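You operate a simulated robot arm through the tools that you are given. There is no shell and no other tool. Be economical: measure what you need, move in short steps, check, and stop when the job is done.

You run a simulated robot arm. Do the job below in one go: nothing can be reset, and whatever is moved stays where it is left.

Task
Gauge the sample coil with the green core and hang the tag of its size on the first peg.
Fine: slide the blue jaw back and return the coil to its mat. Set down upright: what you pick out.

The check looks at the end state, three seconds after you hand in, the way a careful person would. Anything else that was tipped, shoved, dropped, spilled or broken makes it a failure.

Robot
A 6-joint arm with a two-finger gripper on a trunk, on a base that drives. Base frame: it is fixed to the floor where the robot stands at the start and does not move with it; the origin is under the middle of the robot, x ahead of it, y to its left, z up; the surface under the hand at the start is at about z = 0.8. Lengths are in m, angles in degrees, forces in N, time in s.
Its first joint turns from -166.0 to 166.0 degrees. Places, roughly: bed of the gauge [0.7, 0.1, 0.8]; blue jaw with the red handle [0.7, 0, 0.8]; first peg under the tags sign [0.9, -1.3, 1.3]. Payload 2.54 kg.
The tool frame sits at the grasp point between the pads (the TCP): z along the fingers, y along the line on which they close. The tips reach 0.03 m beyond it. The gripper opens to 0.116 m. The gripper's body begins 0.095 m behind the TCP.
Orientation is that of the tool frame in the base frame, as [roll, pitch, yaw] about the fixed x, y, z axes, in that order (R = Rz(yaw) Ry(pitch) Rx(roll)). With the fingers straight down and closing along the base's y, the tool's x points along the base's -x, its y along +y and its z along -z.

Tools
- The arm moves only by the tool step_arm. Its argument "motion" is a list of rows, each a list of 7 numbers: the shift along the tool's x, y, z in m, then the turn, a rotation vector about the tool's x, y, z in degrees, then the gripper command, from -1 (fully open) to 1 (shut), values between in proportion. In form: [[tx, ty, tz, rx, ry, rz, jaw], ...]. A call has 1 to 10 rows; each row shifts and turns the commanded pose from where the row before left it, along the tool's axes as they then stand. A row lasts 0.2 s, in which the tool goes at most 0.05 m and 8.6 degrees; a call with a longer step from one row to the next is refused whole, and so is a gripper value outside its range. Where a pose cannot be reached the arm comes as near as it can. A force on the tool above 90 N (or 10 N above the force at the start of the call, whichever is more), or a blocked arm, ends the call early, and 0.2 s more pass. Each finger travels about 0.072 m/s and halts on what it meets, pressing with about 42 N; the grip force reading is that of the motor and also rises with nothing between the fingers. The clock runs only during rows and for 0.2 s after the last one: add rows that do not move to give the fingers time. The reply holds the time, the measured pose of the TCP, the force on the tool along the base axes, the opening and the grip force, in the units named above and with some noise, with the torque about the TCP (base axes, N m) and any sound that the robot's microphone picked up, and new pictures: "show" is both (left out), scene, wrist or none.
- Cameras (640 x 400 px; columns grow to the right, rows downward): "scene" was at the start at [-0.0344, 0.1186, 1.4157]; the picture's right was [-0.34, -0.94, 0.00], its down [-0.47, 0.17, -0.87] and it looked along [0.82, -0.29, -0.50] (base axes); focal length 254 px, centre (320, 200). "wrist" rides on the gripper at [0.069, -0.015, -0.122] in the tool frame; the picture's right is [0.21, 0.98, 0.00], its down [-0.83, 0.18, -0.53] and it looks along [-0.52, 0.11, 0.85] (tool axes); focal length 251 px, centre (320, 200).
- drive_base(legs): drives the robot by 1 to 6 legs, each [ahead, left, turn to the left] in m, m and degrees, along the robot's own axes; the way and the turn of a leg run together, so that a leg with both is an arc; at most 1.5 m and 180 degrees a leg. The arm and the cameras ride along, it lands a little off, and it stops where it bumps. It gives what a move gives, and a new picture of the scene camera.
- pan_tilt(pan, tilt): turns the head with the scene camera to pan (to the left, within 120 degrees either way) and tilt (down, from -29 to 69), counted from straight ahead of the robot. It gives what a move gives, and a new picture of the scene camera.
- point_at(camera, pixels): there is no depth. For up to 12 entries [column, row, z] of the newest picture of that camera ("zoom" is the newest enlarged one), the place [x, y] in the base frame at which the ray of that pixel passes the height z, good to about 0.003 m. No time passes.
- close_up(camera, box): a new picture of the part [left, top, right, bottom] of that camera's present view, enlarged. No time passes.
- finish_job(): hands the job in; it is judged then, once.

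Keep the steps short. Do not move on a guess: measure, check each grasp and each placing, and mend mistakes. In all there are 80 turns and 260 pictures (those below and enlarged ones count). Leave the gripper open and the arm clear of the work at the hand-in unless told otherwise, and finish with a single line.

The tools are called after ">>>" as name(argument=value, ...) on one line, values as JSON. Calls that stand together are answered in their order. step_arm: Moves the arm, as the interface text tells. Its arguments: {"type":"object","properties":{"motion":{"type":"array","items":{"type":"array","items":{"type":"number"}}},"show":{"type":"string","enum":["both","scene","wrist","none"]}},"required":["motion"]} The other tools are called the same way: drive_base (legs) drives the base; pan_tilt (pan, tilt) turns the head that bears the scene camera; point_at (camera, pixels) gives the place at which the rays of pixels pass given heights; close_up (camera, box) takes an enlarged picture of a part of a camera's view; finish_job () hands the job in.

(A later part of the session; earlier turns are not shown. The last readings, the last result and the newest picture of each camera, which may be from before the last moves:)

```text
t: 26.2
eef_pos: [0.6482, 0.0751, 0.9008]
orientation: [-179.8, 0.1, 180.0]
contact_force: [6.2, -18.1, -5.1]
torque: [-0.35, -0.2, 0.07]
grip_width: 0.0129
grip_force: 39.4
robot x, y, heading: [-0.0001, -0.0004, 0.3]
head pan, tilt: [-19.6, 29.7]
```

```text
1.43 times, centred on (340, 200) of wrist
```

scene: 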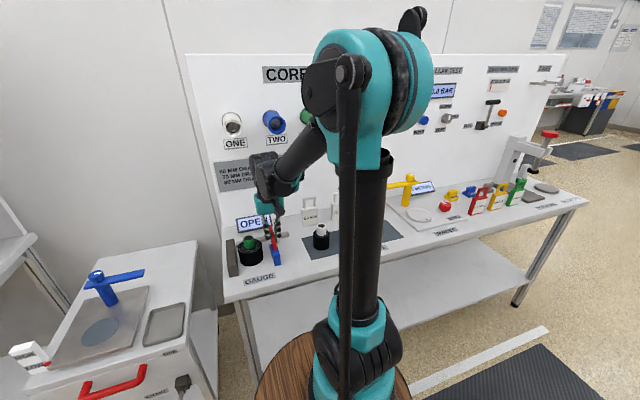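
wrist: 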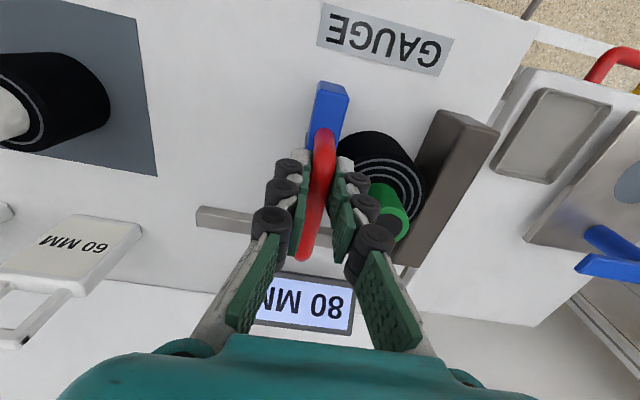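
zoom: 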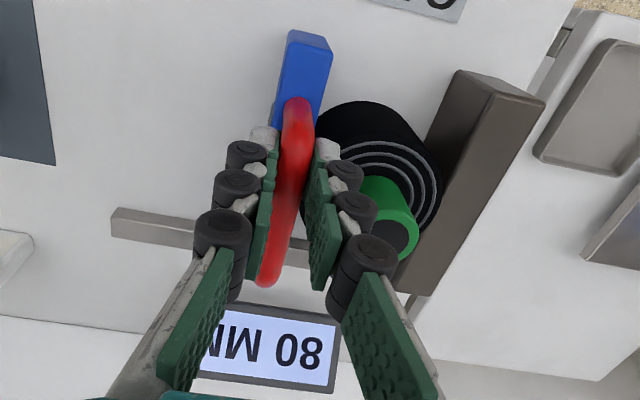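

Clamped (18 N) and 80 MM confirmed. Slide the jaw back to its start (y≈0.040).

>>> step_arm(motion=[[0, -0.005, 0, 0, 0, 0, 1], [0, -0.008, 0, 0, 0, 0, 1], [0, -0.009, 0, 0, 0, 0, 1], [0, -0.009, 0, 0, 0, 0, 1], [0, -0.0075, 0, 0, 0, 0, 1], [0, 0, 0, 0, 0, 0, 1]])

>>> close_up(camera="scene", box=[200, 190, 320, 290])

```text
t: 27.6
eef_pos: [0.6469, 0.0399, 0.9008]
orientation: [180.0, 0.1, -180.0]
contact_force: [13.6, 7.7, 4.0]
torque: [0.27, -0.69, -0.07]
grip_width: 0.0132
grip_force: 39.4
robot x, y, heading: [0.0002, 0.0001, -0.0]
head pan, tilt: [-19.6, 29.7]
```

scene: 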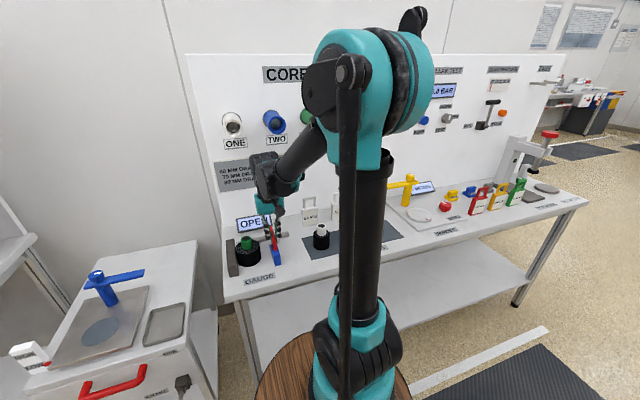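
wrist: 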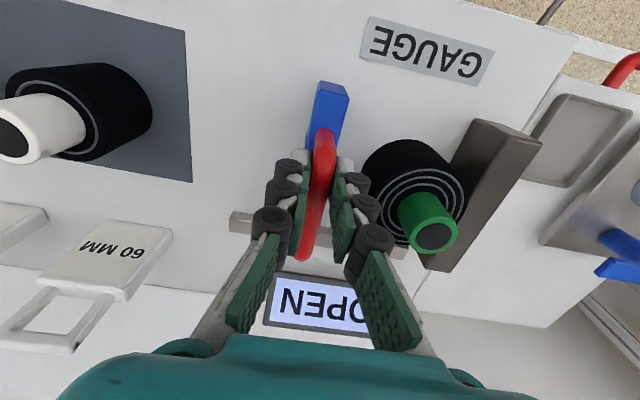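

```text
4.00 times, centred on (260, 240) of scene
```

zoom: 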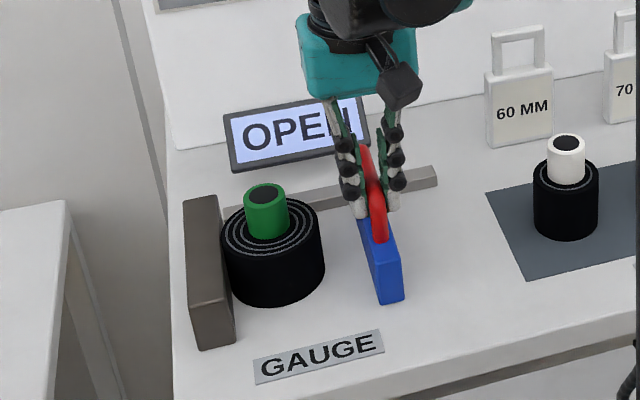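

Jaw is back, display OPEN. Release, rise, move over the coil (y≈0.128).

>>> step_arm(motion=[[0, 0, 0, 0, 0, 0, 0.2], [0, 0, 0, 0, 0, 0, 0.2], [0, 0, -0.03, 0, 0, 0, 0.2], [0, 0, -0.04, 0, 0, 0, 0.2], [0, 0.03, 0, 0, 0, 0, 0.2], [-0.01, 0.03, 0, 0, 0, 0, 0.2], [-0.018, 0.028, 0, 0, 0, 0, 0.2], [0, 0, 0, 0, 0, 0, 0.2]], show="wrist")

>>> close_up(camera="wrist", box=[240, 60, 400, 160])

>>> point_at(camera="zoom", pixels=[[320, 317, 0.892], [300, 317, 0.892], [340, 317, 0.892], [320, 290, 0.892]])

```text
t: 29.4
eef_pos: [0.6748, 0.1281, 0.9711]
orientation: [-180.0, 0.0, -180.0]
contact_force: [0.2, 0.0, 0.1]
torque: [-0.01, 0.04, -0.02]
grip_width: 0.0462
grip_force: 0.1
robot x, y, heading: [-0.0003, 0.0008, 0.1]
head pan, tilt: [-19.6, 29.7]
```

wrist: 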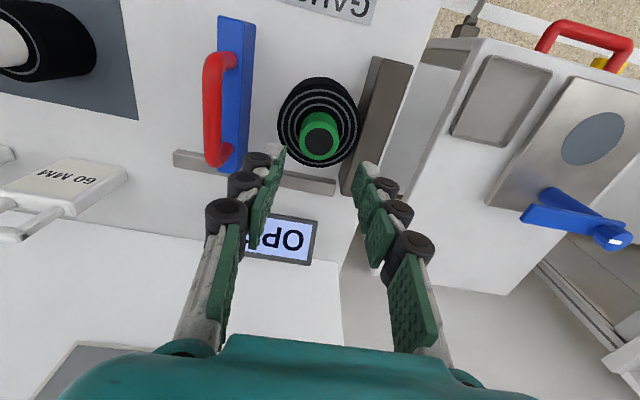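

```text
4.00 times, centred on (320, 110) of wrist
```

zoom: 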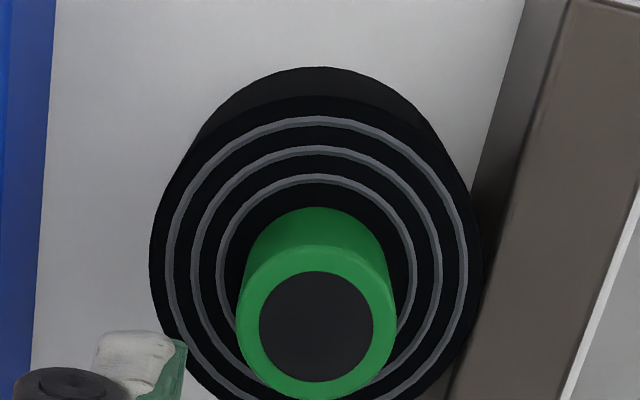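

```text
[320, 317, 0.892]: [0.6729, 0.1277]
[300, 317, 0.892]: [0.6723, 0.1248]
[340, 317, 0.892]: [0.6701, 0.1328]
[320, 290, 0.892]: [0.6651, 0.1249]
```

Coil centred at (0.675, 0.127), against the block. Descend 82 mm, grip.

>>> step_arm(motion=[[0, -0.001, 0.04, 0, 0, 0, 0.2], [0, 0, 0.03, 0, 0, 0, 0.2], [0, 0, 0.012, 0, 0, 0, 0.2], [0, 0, 0, 0, 0, 0, 0.2], [0, 0, 0, 0, 0, 0, 1], [0, 0, 0, 0, 0, 0, 1], [0, 0, 0, 0, 0, 0, 1]], show="none")

>>> step_arm(motion=[[0, 0, -0.003, 0, 0, 0, 1], [0, 0, -0.005, 0, 0, 0, 1], [0, -0.002, -0.006, 0, 0, 0, 1], [0, -0.002, -0.01, 0, 0, 0, 1], [0, -0.002, -0.02, 0, 0, 0, 1], [0, 0, -0.03, 0, 0, 0, 1], [0, 0, -0.04, 0, 0, 0, 1], [0, 0, -0.04, 0, 0, 0, 1], [0, 0, 0, 0, 0, 0, 1]], show="wrist")

```text
t: 31.0
eef_pos: [0.6762, 0.1254, 0.8885]
orientation: [-180.0, 0.0, 179.9]
contact_force: [0.4, 0.0, -0.6]
torque: [0.05, -0.09, 0.05]
grip_width: 0.0322
grip_force: 41.8
robot x, y, heading: [0.0019, 0.0005, -0.1]
head pan, tilt: [-19.6, 29.7]
```

```text
t: 33.0
eef_pos: [0.6768, 0.119, 1.045]
orientation: [-179.9, -0.1, 180.0]
contact_force: [-0.3, 0.0, -4.9]
torque: [-0.01, -0.01, 0.01]
grip_width: 0.032
grip_force: 42.1
robot x, y, heading: [-0.0022, 0.0013, -0.1]
head pan, tilt: [-19.6, 29.7]
```

wrist: 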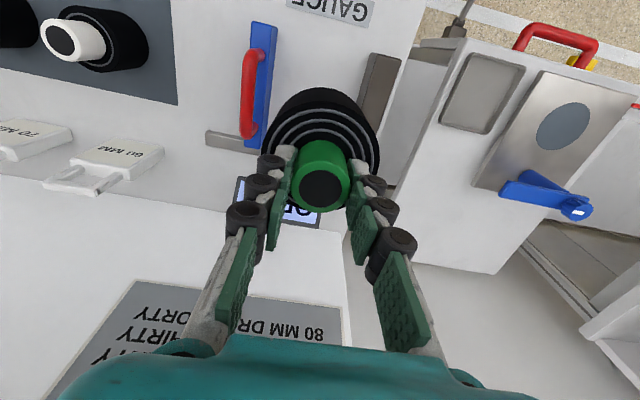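

Held. Carry back over the mat spot (0.660, -0.392).

>>> step_arm(motion=[[0, -0.02, 0, 0, 0, 0, 1], [0, -0.035, 0, 0, 0, 0, 1], [0, -0.045, 0, 0, 0, 0, 1], [0.005, -0.045, 0, 0, 0, 0, 1], [0.005, -0.045, 0, 0, 0, 0, 1], [0.005, -0.045, 0, 0, 0, 0, 1], [0, -0.045, 0, 0, 0, 0, 1], [0, -0.045, 0, 0, 0, 0, 1], [0, -0.045, 0, 0, 0, 0, 1], [0, -0.045, 0, 0, 0, 0, 1]], show="none")

>>> step_arm(motion=[[0, -0.045, 0, 0, 0, 0, 1], [0, -0.03, 0, 0, 0, 0, 1], [0, -0.02, 0, 0, 0, 0, 1], [0, 0, 0.03, 0, 0, 0, 1], [0, 0, 0.04, 0, 0, 0, 1], [0, 0, 0.03, 0, 0, 0, 1], [0, 0, 0.02, 0, 0, 0, 1], [0, 0, 0, 0, 0, 0, 1]])

```text
t: 35.2
eef_pos: [0.6602, -0.2931, 1.0423]
orientation: [-180.0, 0.1, -180.0]
contact_force: [-0.2, 1.3, -4.9]
torque: [-0.04, 0.01, 0.0]
grip_width: 0.0323
grip_force: 41.7
robot x, y, heading: [-0.0016, 0.0003, 0.1]
head pan, tilt: [-19.6, 29.7]
```

```text
t: 37.0
eef_pos: [0.6594, -0.3897, 0.9223]
orientation: [-180.0, 0.0, 180.0]
contact_force: [0.1, -0.2, -3.9]
torque: [0.0, 0.0, 0.01]
grip_width: 0.032
grip_force: 41.5
robot x, y, heading: [0.0044, 0.0011, 0.1]
head pan, tilt: [-19.6, 29.7]
```

scene: 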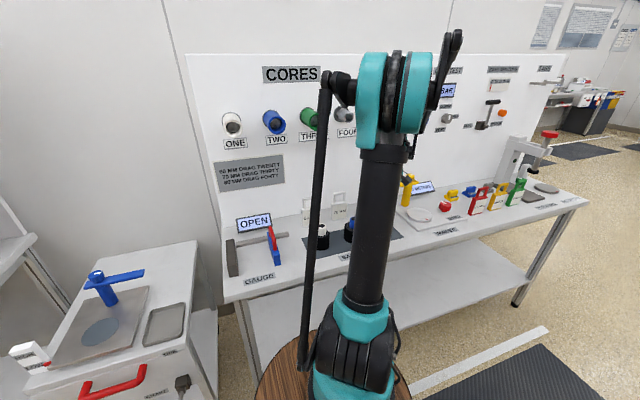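
wrist: 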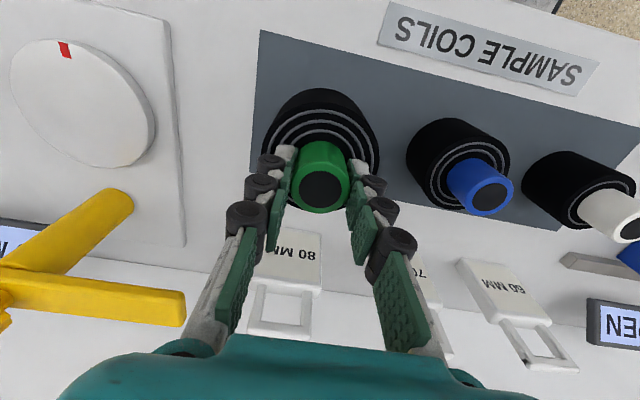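

Over the mat spot. Lower slowly watching the weight.

>>> step_arm(motion=[[0, -0.001, 0.014, 0, 0, 0, 1], [0, 0, 0.01, 0, 0, 0, 1], [0, 0, 0.004, 0, 0, 0, 1], [0, 0, 0.002, 0, 0, 0, 1], [0, 0, 0, 0, 0, 0, 1]], show="none")

```text
t: 38.2
eef_pos: [0.6623, -0.3904, 0.8918]
orientation: [180.0, 0.0, -180.0]
contact_force: [0.2, 0.6, -4.6]
torque: [0.0, 0.02, -0.01]
grip_width: 0.032
grip_force: 41.6
robot x, y, heading: [0.0024, 0.0032, -0.0]
head pan, tilt: [-19.6, 29.7]
```

>>> step_arm(motion=[[0, 0, 0.0015, 0, 0, 0, 1], [0, 0, 0.0015, 0, 0, 0, 1], [0, 0, 0, 0, 0, 0, 1]], show="none")

```text
t: 39.0
eef_pos: [0.6616, -0.3916, 0.8895]
orientation: [-179.9, 0.0, 179.9]
contact_force: [0.7, -0.3, -5.1]
torque: [0.01, 0.01, 0.03]
grip_width: 0.0319
grip_force: 42.1
robot x, y, heading: [0.0026, 0.001, -0.1]
head pan, tilt: [-19.6, 29.7]
```

Still hanging; 1 mm steps more.

>>> step_arm(motion=[[0, 0, 0.001, 0, 0, 0, 1], [0, 0, 0.001, 0, 0, 0, 1], [0, 0, 0, 0, 0, 0, 1]], show="none")

```text
t: 39.8
eef_pos: [0.6608, -0.3919, 0.8891]
orientation: [-179.9, 0.1, -180.0]
contact_force: [4.4, -2.4, 10.7]
torque: [-0.01, -0.01, -0.04]
grip_width: 0.0318
grip_force: 41.8
robot x, y, heading: [0.0013, 0.0007, -0.2]
head pan, tilt: [-19.6, 29.7]
```

Now resting on the mat. Release and rise.

>>> step_arm(motion=[[0, 0, -0.001, 0, 0, 0, 0.6], [0, 0, 0, 0, 0, 0, 0.2], [0, 0, 0, 0, 0, 0, 0.2], [0, 0, -0.02, 0, 0, 0, 0.2], [0, 0, -0.04, 0, 0, 0, 0.2], [0, 0, -0.04, 0, 0, 0, 0.2], [0, 0, 0, 0, 0, 0, 0.2]], show="wrist")

>>> close_up(camera="wrist", box=[240, 60, 460, 300])

```text
t: 41.4
eef_pos: [0.6628, -0.3904, 0.9893]
orientation: [-180.0, 0.0, 180.0]
contact_force: [1.6, -0.8, -0.7]
torque: [0.0, 0.0, 0.01]
grip_width: 0.0465
grip_force: 0.1
robot x, y, heading: [0.0012, -0.003, -0.1]
head pan, tilt: [-19.6, 29.7]
```

wrist: 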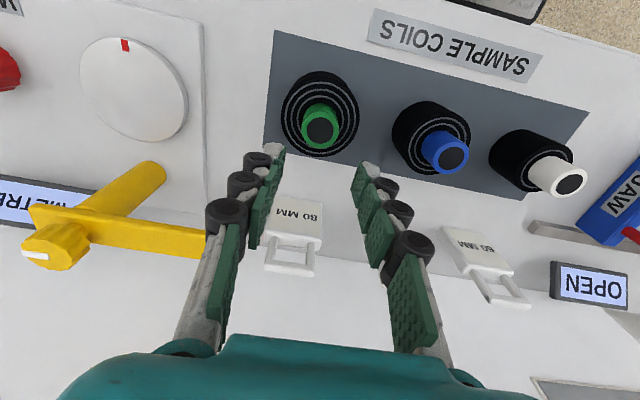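

```text
1.67 times, centred on (350, 180) of wrist
```

zoom: 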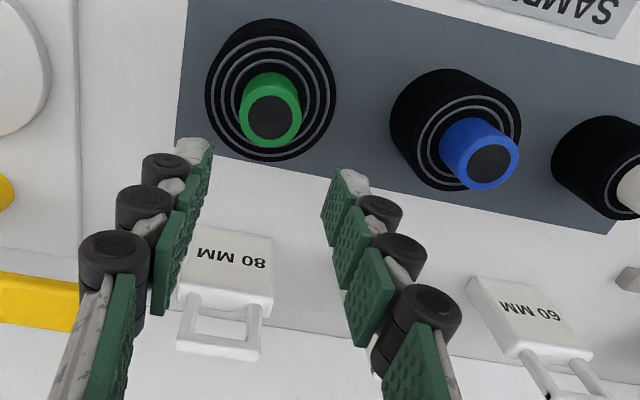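

Coil is back on its mat. Now look at the 80 MM tag: go higher and forward with open gripper.

>>> step_arm(motion=[[0, 0, -0.04, 0, 0, 0, -0.2], [-0.03, -0.01, -0.01, 0, 0, 0, -0.2], [-0.03, 0, 0, 0, 0, 0, -0.2], [-0.03, 0, 0, 0, 0, 0, -0.2], [0, 0, 0, 0, 0, 0, -0.2]], show="wrist")

>>> close_up(camera="wrist", box=[240, 100, 400, 200])

>>> close_up(camera="scene", box=[290, 170, 390, 260])

>>> close_up(camera="scene", box=[520, 55, 600, 105])

```text
t: 42.6
eef_pos: [0.7506, -0.4018, 1.0386]
orientation: [180.0, -0.1, -180.0]
contact_force: [-0.2, -0.1, 0.3]
torque: [0.02, 0.0, -0.01]
grip_width: 0.0694
grip_force: 0.1
robot x, y, heading: [0.0016, 0.0013, -0.0]
head pan, tilt: [-19.6, 29.7]
```

wrist: 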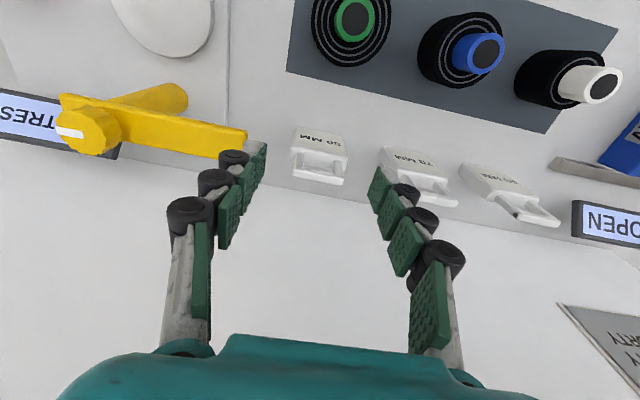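

```text
4.00 times, centred on (320, 150) of wrist
```

zoom: 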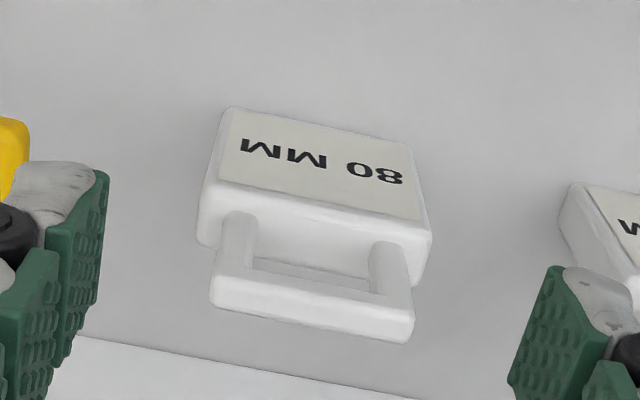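

```text
4.44 times, centred on (340, 215) of scene
```

zoom: 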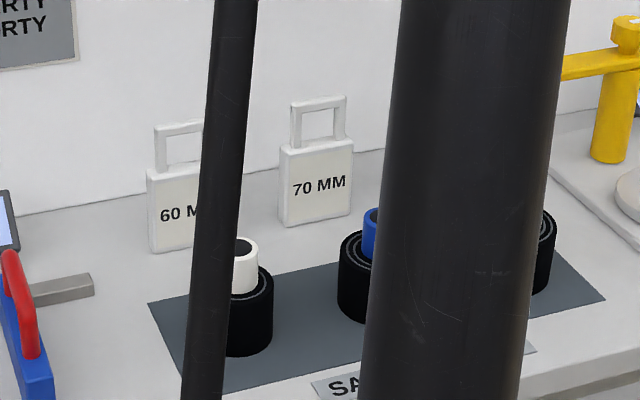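

```text
8.00 times, centred on (560, 80) of scene
```

zoom: 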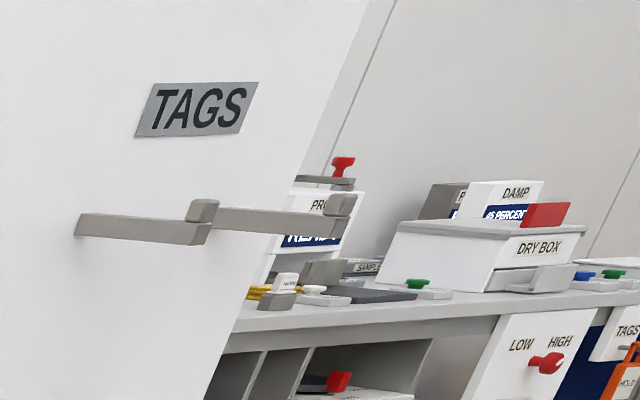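

Two pegs with upturned lips under TAGS; the first is the left one. Now measure the 80 MM tag.

>>> point_at(camera="wrist", pixels=[[297, 127, 0.8], [343, 136.8, 0.8], [293.8, 145.5, 0.85], [346.5, 157, 0.85], [289.5, 161, 0.85], [345.5, 171, 0.85], [294, 167, 0.89], [342, 178, 0.89], [292, 176, 0.89], [342, 186, 0.89]])

>>> point_at(camera="wrist", pixels=[[293.8, 145.5, 0.86], [346.5, 157, 0.86], [294, 167, 0.88], [342, 178, 0.88], [294, 167, 0.9], [342, 178, 0.9], [293.8, 145.5, 0.84], [346.5, 157, 0.84]])

```text
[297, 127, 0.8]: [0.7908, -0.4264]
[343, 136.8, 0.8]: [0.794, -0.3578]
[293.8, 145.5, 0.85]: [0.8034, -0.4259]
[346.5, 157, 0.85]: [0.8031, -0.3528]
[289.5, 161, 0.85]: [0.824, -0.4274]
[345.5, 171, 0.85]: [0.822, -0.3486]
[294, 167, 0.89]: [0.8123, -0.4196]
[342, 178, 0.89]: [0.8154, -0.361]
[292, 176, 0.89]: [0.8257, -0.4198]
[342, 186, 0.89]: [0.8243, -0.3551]
```

```text
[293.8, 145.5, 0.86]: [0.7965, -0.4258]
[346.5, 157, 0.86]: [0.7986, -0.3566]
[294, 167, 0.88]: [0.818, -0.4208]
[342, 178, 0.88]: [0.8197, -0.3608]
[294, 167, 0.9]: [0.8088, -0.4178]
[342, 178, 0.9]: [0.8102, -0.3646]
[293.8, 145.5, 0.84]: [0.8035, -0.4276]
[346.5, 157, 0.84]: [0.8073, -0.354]
```

Tag: front face x≈0.792, y −0.425…−0.357, body top ≈0.868, loop top ≈0.91. Check the yellow handle's end for clearance and tilt the tool 25° so the hand leans toward the robot.

>>> point_at(camera="wrist", pixels=[[247, 145, 0.84], [247, 145, 0.88], [247, 145, 0.92], [247, 132, 0.9]])

>>> step_arm(motion=[[0, 0.01, 0, 0, -8.4, 0, -0.45], [0, 0, 0, 0, -8.3, 0, -0.45], [0, 0, 0, 0, -8.3, 0, -0.45], [0, 0, 0, 0, 0, 0, -0.45]])

```text
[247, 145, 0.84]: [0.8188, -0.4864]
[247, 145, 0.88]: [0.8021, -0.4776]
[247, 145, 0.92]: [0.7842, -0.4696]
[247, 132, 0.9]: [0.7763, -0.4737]
```

```text
t: 43.6
eef_pos: [0.7514, -0.391, 1.039]
orientation: [180.0, 25.0, 180.0]
contact_force: [0.6, 0.6, 0.2]
torque: [0.0, 0.0, 0.0]
grip_width: 0.0841
grip_force: 0.0
robot x, y, heading: [0.0028, 0.0006, -0.1]
head pan, tilt: [-19.6, 29.7]
```

scene: 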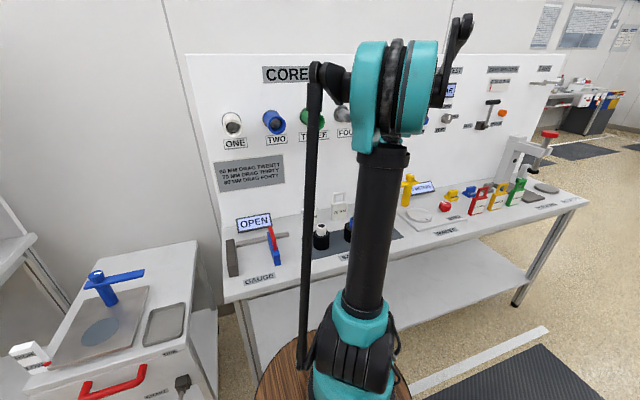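
wrist: 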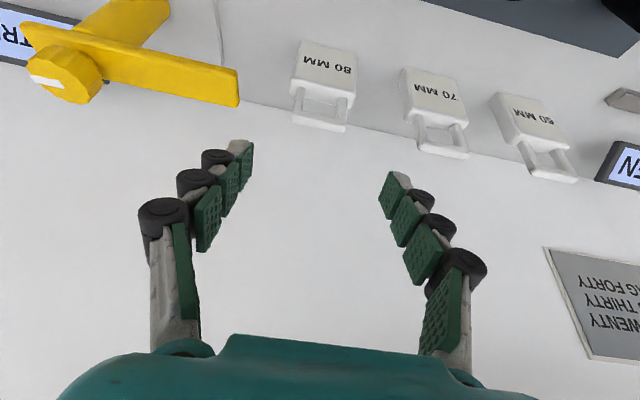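

Measure again from this view, enlarged.

>>> close_up(camera="wrist", box=[220, 20, 420, 145])

```text
3.20 times, centred on (320, 82) of wrist
```

zoom: 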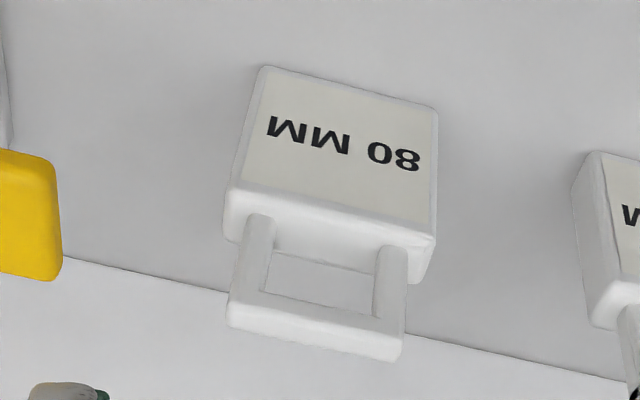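

>>> point_at(camera="zoom", pixels=[[258, 70, 0.802], [438, 110, 0.802], [228, 195, 0.865], [437, 240, 0.865], [228, 195, 0.875], [437, 240, 0.875], [230, 312, 0.91], [402, 338, 0.91], [228, 240, 0.865], [60, 160, 0.9], [60, 160, 0.87], [62, 275, 0.87]])

```text
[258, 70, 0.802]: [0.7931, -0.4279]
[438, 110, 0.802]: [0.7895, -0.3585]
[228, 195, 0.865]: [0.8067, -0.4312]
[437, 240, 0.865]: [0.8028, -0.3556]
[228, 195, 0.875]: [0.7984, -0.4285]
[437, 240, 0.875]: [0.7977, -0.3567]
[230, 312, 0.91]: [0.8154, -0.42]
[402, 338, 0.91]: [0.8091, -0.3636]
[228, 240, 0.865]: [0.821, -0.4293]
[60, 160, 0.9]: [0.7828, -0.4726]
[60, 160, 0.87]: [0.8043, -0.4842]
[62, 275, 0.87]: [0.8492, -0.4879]
```

Tag centre y≈−0.392. Approach along a slant, stopping short for a look.

>>> step_arm(motion=[[0.005, -0.001, 0.035, 0, 0, 0, -0.45], [0.005, 0, 0.035, 0, 0, 0, -0.45], [0.005, 0, 0.035, 0, 0, 0, -0.45], [0, 0, 0, 0, 0, 0, -0.45]], show="wrist")

>>> close_up(camera="wrist", box=[200, 60, 440, 210])

```text
t: 44.6
eef_pos: [0.7812, -0.3922, 0.9364]
orientation: [180.0, 25.1, 180.0]
contact_force: [0.1, -0.7, -0.7]
torque: [0.02, -0.01, 0.01]
grip_width: 0.0844
grip_force: 0.1
robot x, y, heading: [-0.003, 0.0005, 0.1]
head pan, tilt: [-19.6, 29.7]
```

wrist: 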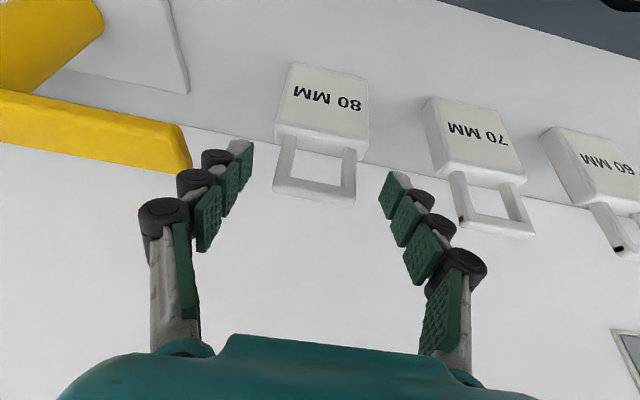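

```text
2.67 times, centred on (320, 135) of wrist
```

zoom: 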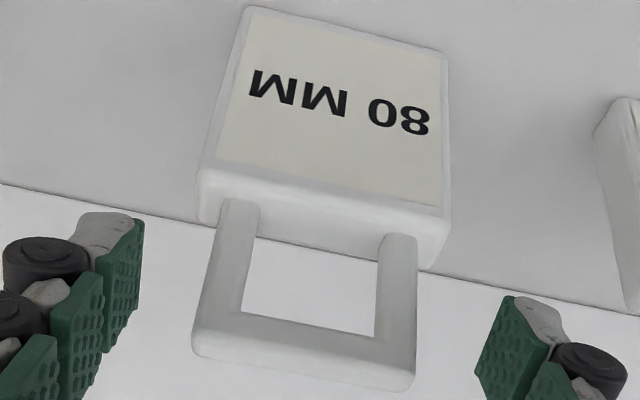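

Check where the yellow handle's end is relative to the left finger.

>>> point_at(camera="wrist", pixels=[[192, 168, 0.85], [192, 168, 0.88], [192, 168, 0.91], [192, 168, 0.94], [192, 168, 0.97], [182, 126, 0.91], [182, 126, 0.94]])

>>> close_up(camera="scene", box=[370, 160, 470, 240])

```text
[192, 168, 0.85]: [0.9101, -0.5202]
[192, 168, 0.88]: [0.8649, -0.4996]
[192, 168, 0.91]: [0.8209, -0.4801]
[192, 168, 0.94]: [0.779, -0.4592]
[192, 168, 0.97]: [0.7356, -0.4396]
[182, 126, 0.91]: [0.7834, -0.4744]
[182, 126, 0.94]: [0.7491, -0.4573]
```

```text
5.00 times, centred on (420, 200) of scene
```

zoom: 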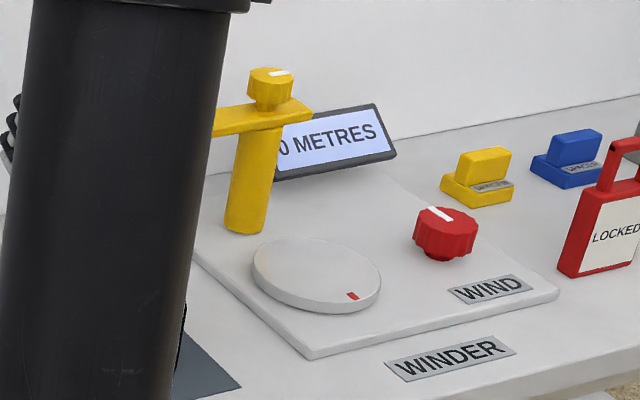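

Yellow handle end ≈ (0.787, −0.467, 0.93); the left finger passes with ~1 cm. Shift 3 mm away and descend in small steps.

>>> step_arm(motion=[[0.0015, 0.003, 0.012, 0, 0, 0, -0.42], [0.0015, 0, 0.012, 0, 0, 0, -0.42], [0.0015, 0, 0.012, 0, 0, 0, -0.42], [0, 0, 0, 0, 0, 0, -0.42]], show="wrist")

```text
t: 45.6
eef_pos: [0.7925, -0.3886, 0.9041]
orientation: [180.0, 25.0, -179.9]
contact_force: [0.2, 0.1, 0.1]
torque: [0.0, 0.0, -0.01]
grip_width: 0.0825
grip_force: 0.1
robot x, y, heading: [-0.0, 0.0001, 0.1]
head pan, tilt: [-19.6, 29.7]
```

wrist: 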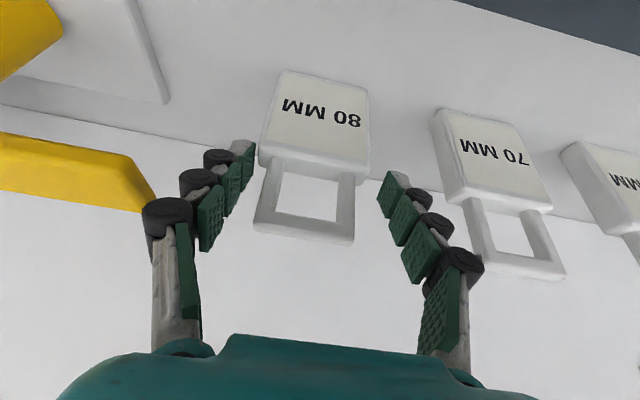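

>>> point_at(camera="wrist", pixels=[[157, 206, 0.91], [157, 206, 0.92], [157, 206, 0.93], [157, 206, 0.94], [132, 156, 0.92], [132, 156, 0.93], [132, 156, 0.94]])

>>> close_up(camera="wrist", box=[100, 110, 300, 260])

```text
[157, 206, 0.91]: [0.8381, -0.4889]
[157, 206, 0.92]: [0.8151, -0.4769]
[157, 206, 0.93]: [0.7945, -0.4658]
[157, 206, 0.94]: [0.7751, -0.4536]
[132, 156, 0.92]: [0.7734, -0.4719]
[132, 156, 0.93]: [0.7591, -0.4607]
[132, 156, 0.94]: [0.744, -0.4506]
```

```text
2.67 times, centred on (200, 185) of wrist
```

zoom: 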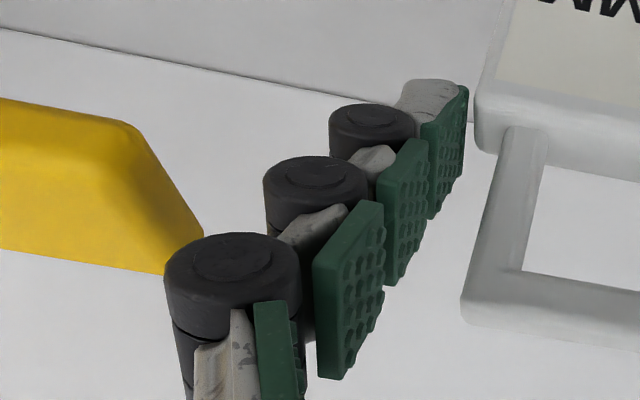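

Clearance to the yellow handle ≈6–8 mm; proceed in small steps, 1 mm further away.

>>> step_arm(motion=[[0.0015, 0.001, 0.008, 0, 0, 0, -0.42], [0.0015, 0, 0.008, 0, 0, 0, -0.42], [0, 0, 0, 0, 0, 0, -0.42]], show="wrist")

>>> close_up(camera="wrist", box=[80, 110, 320, 290])

```text
t: 46.4
eef_pos: [0.7969, -0.3879, 0.8862]
orientation: [-179.9, 24.9, 180.0]
contact_force: [0.5, 0.6, -0.6]
torque: [0.05, 0.0, 0.03]
grip_width: 0.0822
grip_force: 0.1
robot x, y, heading: [-0.0004, -0.0017, 0.1]
head pan, tilt: [-19.6, 29.7]
```

wrist: 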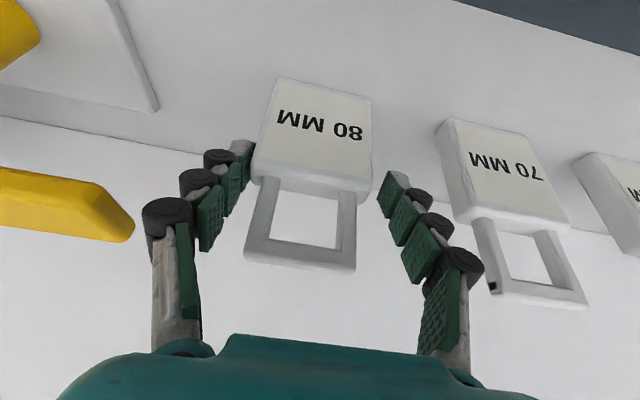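

```text
2.22 times, centred on (200, 200) of wrist
```

zoom: 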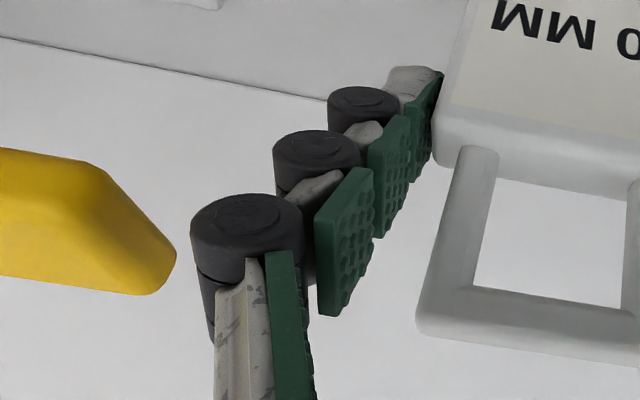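

Clearing the handle. Go down another 18 mm, then close.

>>> step_arm(motion=[[0.001, 0, 0.008, 0, 0, 0, -0.42], [0.001, 0, 0.008, 0, 0, 0, -0.42], [0, 0, 0.002, 0, 0, 0, -0.42], [0, 0, 0, 0, 0, 0, -0.42]], show="wrist")

>>> close_up(camera="wrist", box=[80, 80, 480, 330])

```text
t: 47.4
eef_pos: [0.8025, -0.3885, 0.87]
orientation: [180.0, 25.0, -180.0]
contact_force: [-0.8, 0.4, 0.5]
torque: [0.01, 0.01, 0.03]
grip_width: 0.0824
grip_force: 0.0
robot x, y, heading: [0.0005, -0.0014, -0.1]
head pan, tilt: [-19.6, 29.7]
```

wrist: 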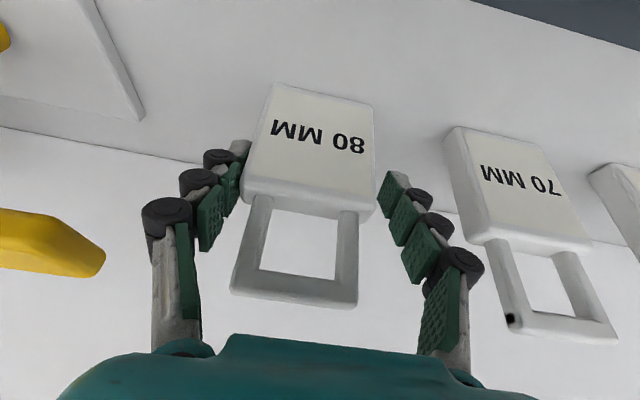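

```text
1.60 times, centred on (280, 205) of wrist
```

zoom: 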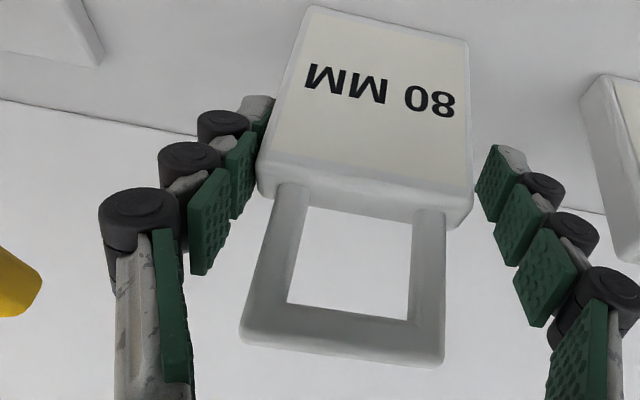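

Recentre slightly and close.

>>> step_arm(motion=[[0.0045, -0.0025, -0.002, 0, 0, 0, -0.42], [0, 0, 0, 0, 0, 0, -0.3], [0, 0, 0, 0, 0, 0, -0.2], [0, 0, 0, 0, 0, 0, 0.2], [0, 0, 0, 0, 0, 0, 0.6], [0, 0, 0, 0, 0, 0, 1]], show="wrist")

>>> close_up(camera="wrist", box=[80, 80, 480, 330])

```text
t: 48.8
eef_pos: [0.7989, -0.3894, 0.8698]
orientation: [-180.0, 25.0, 180.0]
contact_force: [-0.5, -1.6, 5.4]
torque: [-0.05, 0.06, -0.01]
grip_width: 0.0689
grip_force: 41.7
robot x, y, heading: [0.0012, -0.0004, -0.0]
head pan, tilt: [-19.6, 29.7]
```

wrist: 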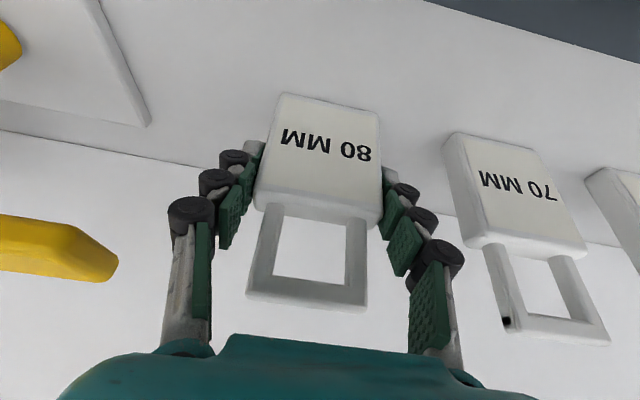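

```text
1.60 times, centred on (280, 205) of wrist
```

zoom: 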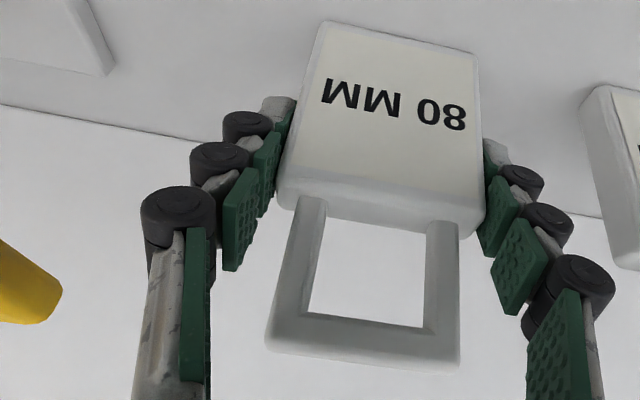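

Gripped: 0.0689 m, 42 N. Lift straight up.

>>> step_arm(motion=[[-0.0015, 0, -0.003, 0, 0, 0, 1], [-0.003, 0, -0.006, 0, 0, 0, 1], [-0.004, 0, -0.009, 0, 0, 0, 1], [-0.0085, 0, -0.018, 0, 0, 0, 1], [-0.0127, 0, -0.027, 0, 0, 0, 1], [-0.0127, 0, -0.027, 0, 0, 0, 1], [-0.0127, 0, -0.027, 0, 0, 0, 1], [-0.0127, 0, -0.027, 0, 0, 0, 1], [0, 0, 0, 0, 0, 0, 1]])

```text
t: 50.8
eef_pos: [0.7989, -0.3905, 1.0291]
orientation: [-179.9, 25.1, 180.0]
contact_force: [-0.4, 0.2, -1.2]
torque: [-0.04, -0.01, 0.0]
grip_width: 0.0692
grip_force: 42.3
robot x, y, heading: [0.0011, -0.0004, -0.2]
head pan, tilt: [-19.6, 29.7]
```

scene: 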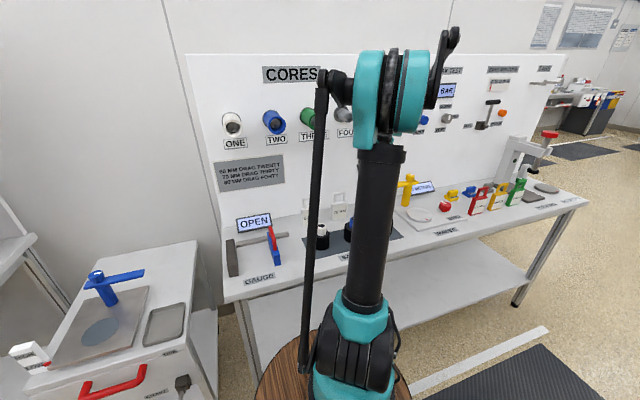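
wrist: 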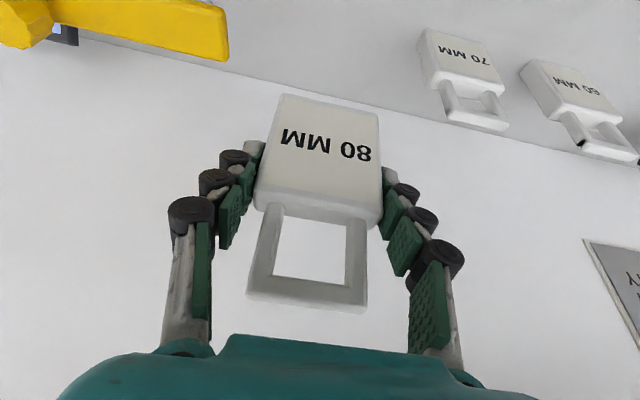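

Tag held upright. Retract back and up before driving, and look right along the floor.

>>> step_arm(motion=[[0.01, 0, -0.02, 0, 0, 0, 1], [0.017, 0, -0.0344, 0, 0, 0, 1], [0.017, 0, -0.0344, 0, 0, 0, 1], [0.017, 0, -0.0344, 0, 0, 0, 1], [0.017, 0, -0.0344, 0, 0, 0, 1], [0.017, 0, -0.0344, 0, 0, 0, 1], [0.017, 0, -0.0344, 0, 0, 0, 1], [0.017, 0, -0.0344, 0, 0, 0, 1], [0.01, 0, -0.02, 0, 0, 0, 1], [0, 0, 0, 0, 0, 0, 1]], show="wrist")

>>> pan_tilt(pan=-60, tilt=25)

```text
t: 53.0
eef_pos: [0.5553, -0.391, 1.2259]
orientation: [-180.0, 25.0, 179.9]
contact_force: [-0.7, -0.1, -0.6]
torque: [0.03, 0.01, 0.02]
grip_width: 0.0691
grip_force: 42.6
robot x, y, heading: [0.0026, 0.0015, 0.3]
head pan, tilt: [-19.6, 29.7]
```

wrist: 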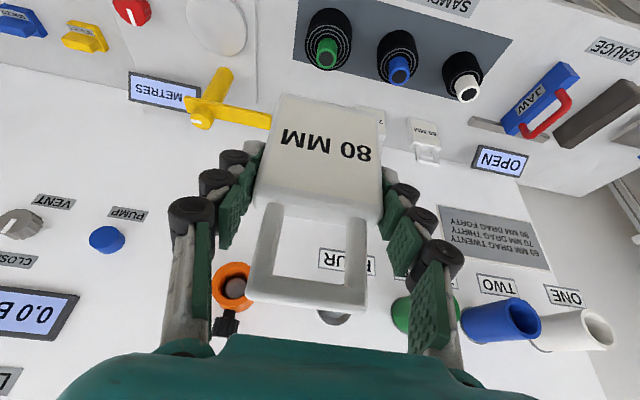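

```text
t: 54.1
eef_pos: [0.5555, -0.3914, 1.2266]
orientation: [179.9, 25.1, -180.0]
contact_force: [-0.2, -0.1, -1.4]
torque: [0.0, 0.01, 0.01]
grip_width: 0.069
grip_force: 42.3
robot x, y, heading: [0.0035, -0.0002, 0.1]
head pan, tilt: [-60.0, 25.0]
```

scene: 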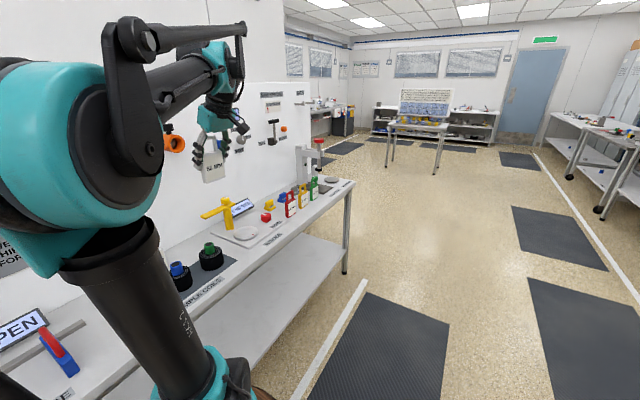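

Floor to the right is clear. Close-up on the pegs and the press thing at the bench end.

>>> close_up(camera="scene", box=[240, 75, 360, 200])

>>> point_at(camera="scene", pixels=[[320, 141, 1.1], [320, 141, 1.15], [320, 141, 1.0], [300, 190, 0.8], [335, 185, 0.8]])

```text
3.20 times, centred on (300, 138) of scene
```

zoom: 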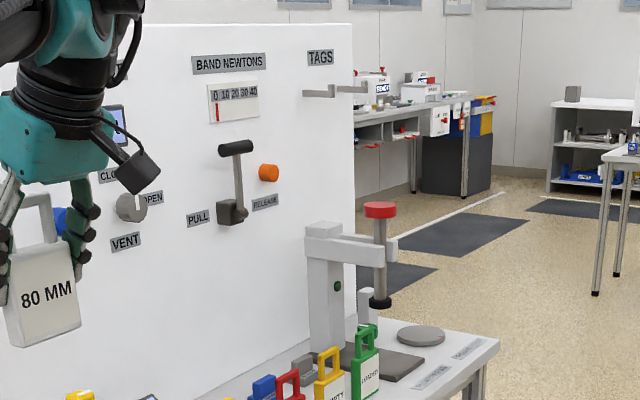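

```text
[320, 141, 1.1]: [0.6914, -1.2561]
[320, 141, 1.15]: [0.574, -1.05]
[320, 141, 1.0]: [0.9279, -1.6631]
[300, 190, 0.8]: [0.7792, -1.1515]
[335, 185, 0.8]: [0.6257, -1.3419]
```

Press top reaches z≈1.1–1.15 near y −1.25. Raise 8 cm, then drive 1.15 m to the right.

>>> step_arm(motion=[[-0.017, 0, -0.036, 0, 0, 0, 1], [-0.017, 0, -0.036, 0, 0, 0, 1], [0, 0, 0, 0, 0, 0, 1]], show="none")

>>> drive_base(legs=[[0, -0.6, 0], [0, -0.55, 0]])

>>> pan_tilt(pan=0, tilt=15)

```text
t: 54.9
eef_pos: [0.5556, -0.393, 1.3048]
orientation: [-179.9, 25.0, -180.0]
contact_force: [0.0, -0.4, -1.1]
torque: [0.03, 0.02, 0.0]
grip_width: 0.069
grip_force: 42.3
robot x, y, heading: [-0.002, 0.0027, -0.2]
head pan, tilt: [-60.0, 25.0]
```

```text
t: 61.0
eef_pos: [0.5807, -1.5333, 1.3036]
orientation: [180.0, 25.0, -178.5]
contact_force: [0.4, -0.4, -1.8]
torque: [0.0, 0.0, -0.02]
grip_width: 0.069
grip_force: 41.7
robot x, y, heading: [0.0139, -1.1545, 1.3]
head pan, tilt: [-60.0, 25.0]
```

scene: 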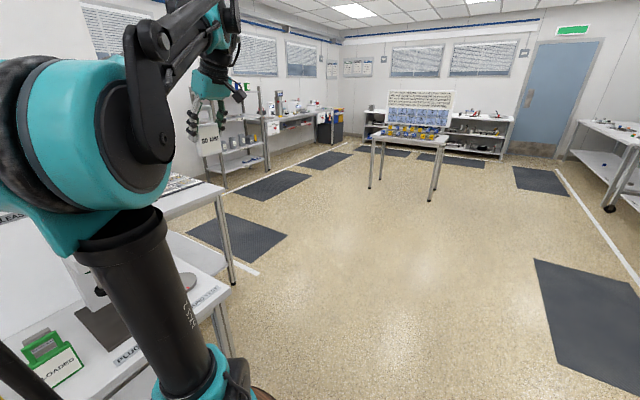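

```text
t: 62.4
eef_pos: [0.5807, -1.5338, 1.3051]
orientation: [-179.9, 24.9, -178.5]
contact_force: [-0.3, 0.0, -1.7]
torque: [0.02, 0.0, 0.01]
grip_width: 0.0689
grip_force: 41.8
robot x, y, heading: [0.016, -1.1573, 1.2]
head pan, tilt: [0.0, 15.0]
```

scene: 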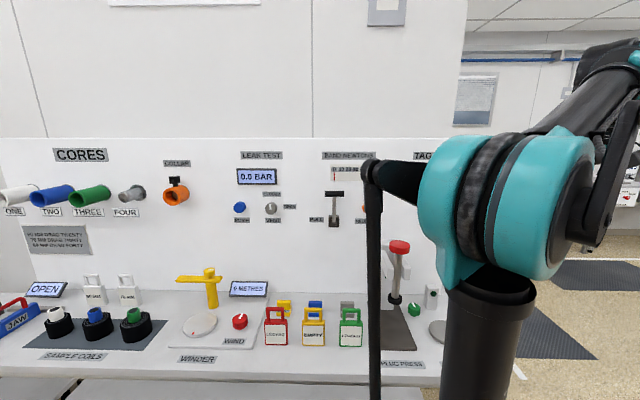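

The arm hides the pegs. Drive another 0.35 m right so the peg is left of the arm, and fix the heading.

>>> drive_base(legs=[[0, -0.35, -1.3]])

>>> pan_tilt(pan=8, tilt=10)

>>> close_up(camera="scene", box=[200, 100, 360, 220])

```text
t: 64.6
eef_pos: [0.5758, -1.8971, 1.3044]
orientation: [180.0, 25.0, -179.7]
contact_force: [-1.5, 0.1, -1.2]
torque: [0.0, 0.01, -0.03]
grip_width: 0.0688
grip_force: 41.9
robot x, y, heading: [0.0221, -1.5046, 0.1]
head pan, tilt: [0.0, 15.0]
```

scene: 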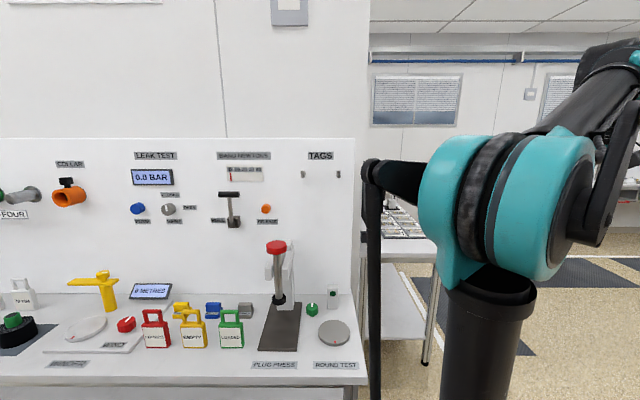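

```text
t: 65.3
eef_pos: [0.5756, -1.8954, 1.3054]
orientation: [-180.0, 25.0, -179.8]
contact_force: [-0.1, 0.0, -1.0]
torque: [0.01, -0.02, -0.02]
grip_width: 0.0689
grip_force: 41.8
robot x, y, heading: [0.0219, -1.5038, -0.0]
head pan, tilt: [8.0, 10.0]
```

scene: 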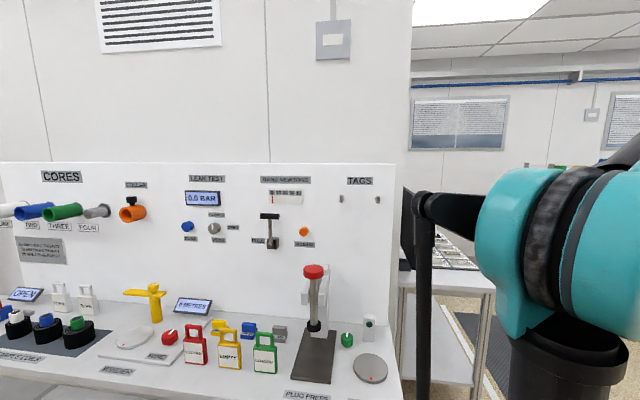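

```text
3.33 times, centred on (280, 160) of scene
```

zoom: 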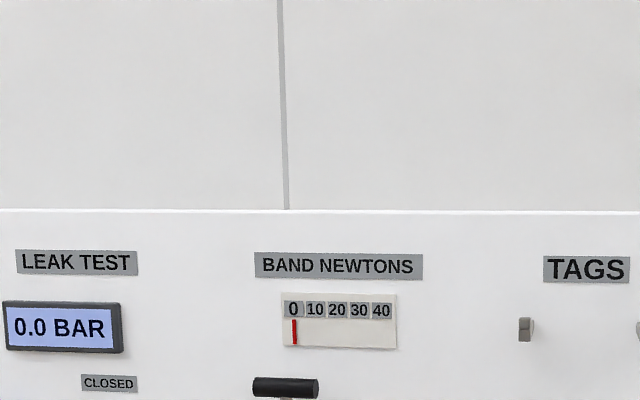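

Both pegs visible; first at (341,199), second at (378,199). Close-up and measure.

>>> close_up(camera="scene", box=[320, 165, 400, 215])

>>> point_at(camera="zoom", pixels=[[165, 270, 1.25], [165, 270, 1.28], [165, 270, 1.3], [165, 270, 1.32]])

```text
8.00 times, centred on (360, 190) of scene
```

zoom: 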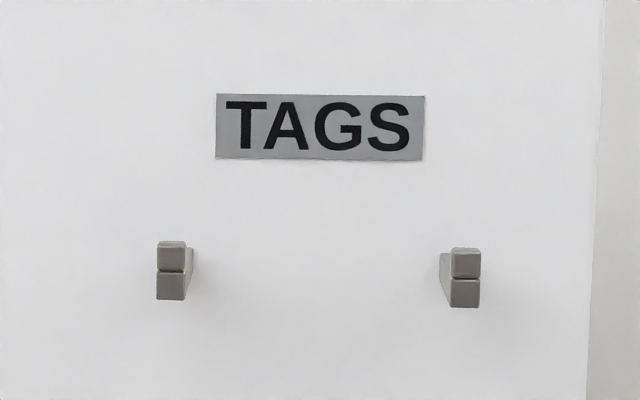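

```text
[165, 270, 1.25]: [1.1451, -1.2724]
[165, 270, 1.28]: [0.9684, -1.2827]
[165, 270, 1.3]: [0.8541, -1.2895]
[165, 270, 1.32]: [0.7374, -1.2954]
```

Triangulated: first peg tip x≈0.822, y≈−1.291, bar z 1.2935–1.3055, lip top ≈1.317, board x≈0.898. Move the hand sideways to the peg's y while retracted.

>>> step_arm(motion=[[0, 0.03, 0, 0, 0, 0, 1], [0, 0.048, 0, 0, 0, 0, 1], [0, 0.048, 0, 0, 0, 0, 1], [0, 0.048, 0, 0, 0, 0, 1], [0, 0.048, 0, 0, 0, 0, 1], [0, 0.048, 0, 0, 0, 0, 1], [0, 0.048, 0, 0, 0, 0, 1], [0, 0.048, 0, 0, 0, 0, 1], [0, 0.048, 0, 0, 0, 0, 1], [0, 0.048, 0, 0, 0, 0, 1]], show="none")

>>> step_arm(motion=[[0, 0.048, 0, 0, 0, 0, 1], [0, 0.048, 0, 0, 0, 0, 1], [0, 0.03, 0, 0, 0, 0, 1], [0, 0.015, 0, 0, 0, 0, 1], [0, 0, 0, 0, 0, 0, 1]])

```text
t: 67.5
eef_pos: [0.5763, -1.4331, 1.3059]
orientation: [-180.0, 25.1, -179.6]
contact_force: [-0.1, -0.7, -1.6]
torque: [0.02, -0.02, 0.01]
grip_width: 0.0687
grip_force: 41.9
robot x, y, heading: [0.0204, -1.5055, 0.0]
head pan, tilt: [8.0, 10.0]
```

```text
t: 68.7
eef_pos: [0.5742, -1.2922, 1.305]
orientation: [180.0, 25.1, -179.9]
contact_force: [-0.4, -0.2, -1.0]
torque: [-0.02, -0.02, -0.02]
grip_width: 0.0691
grip_force: 42.1
robot x, y, heading: [0.0203, -1.5059, 0.3]
head pan, tilt: [8.0, 10.0]
```

scene: 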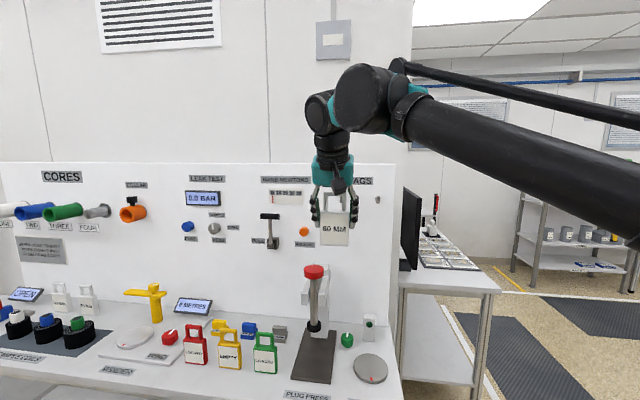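
wrist: 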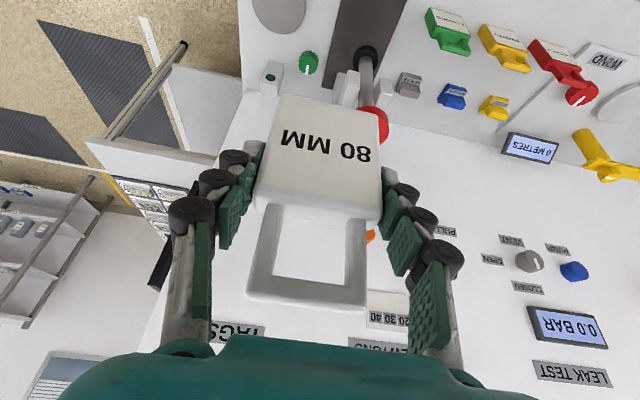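

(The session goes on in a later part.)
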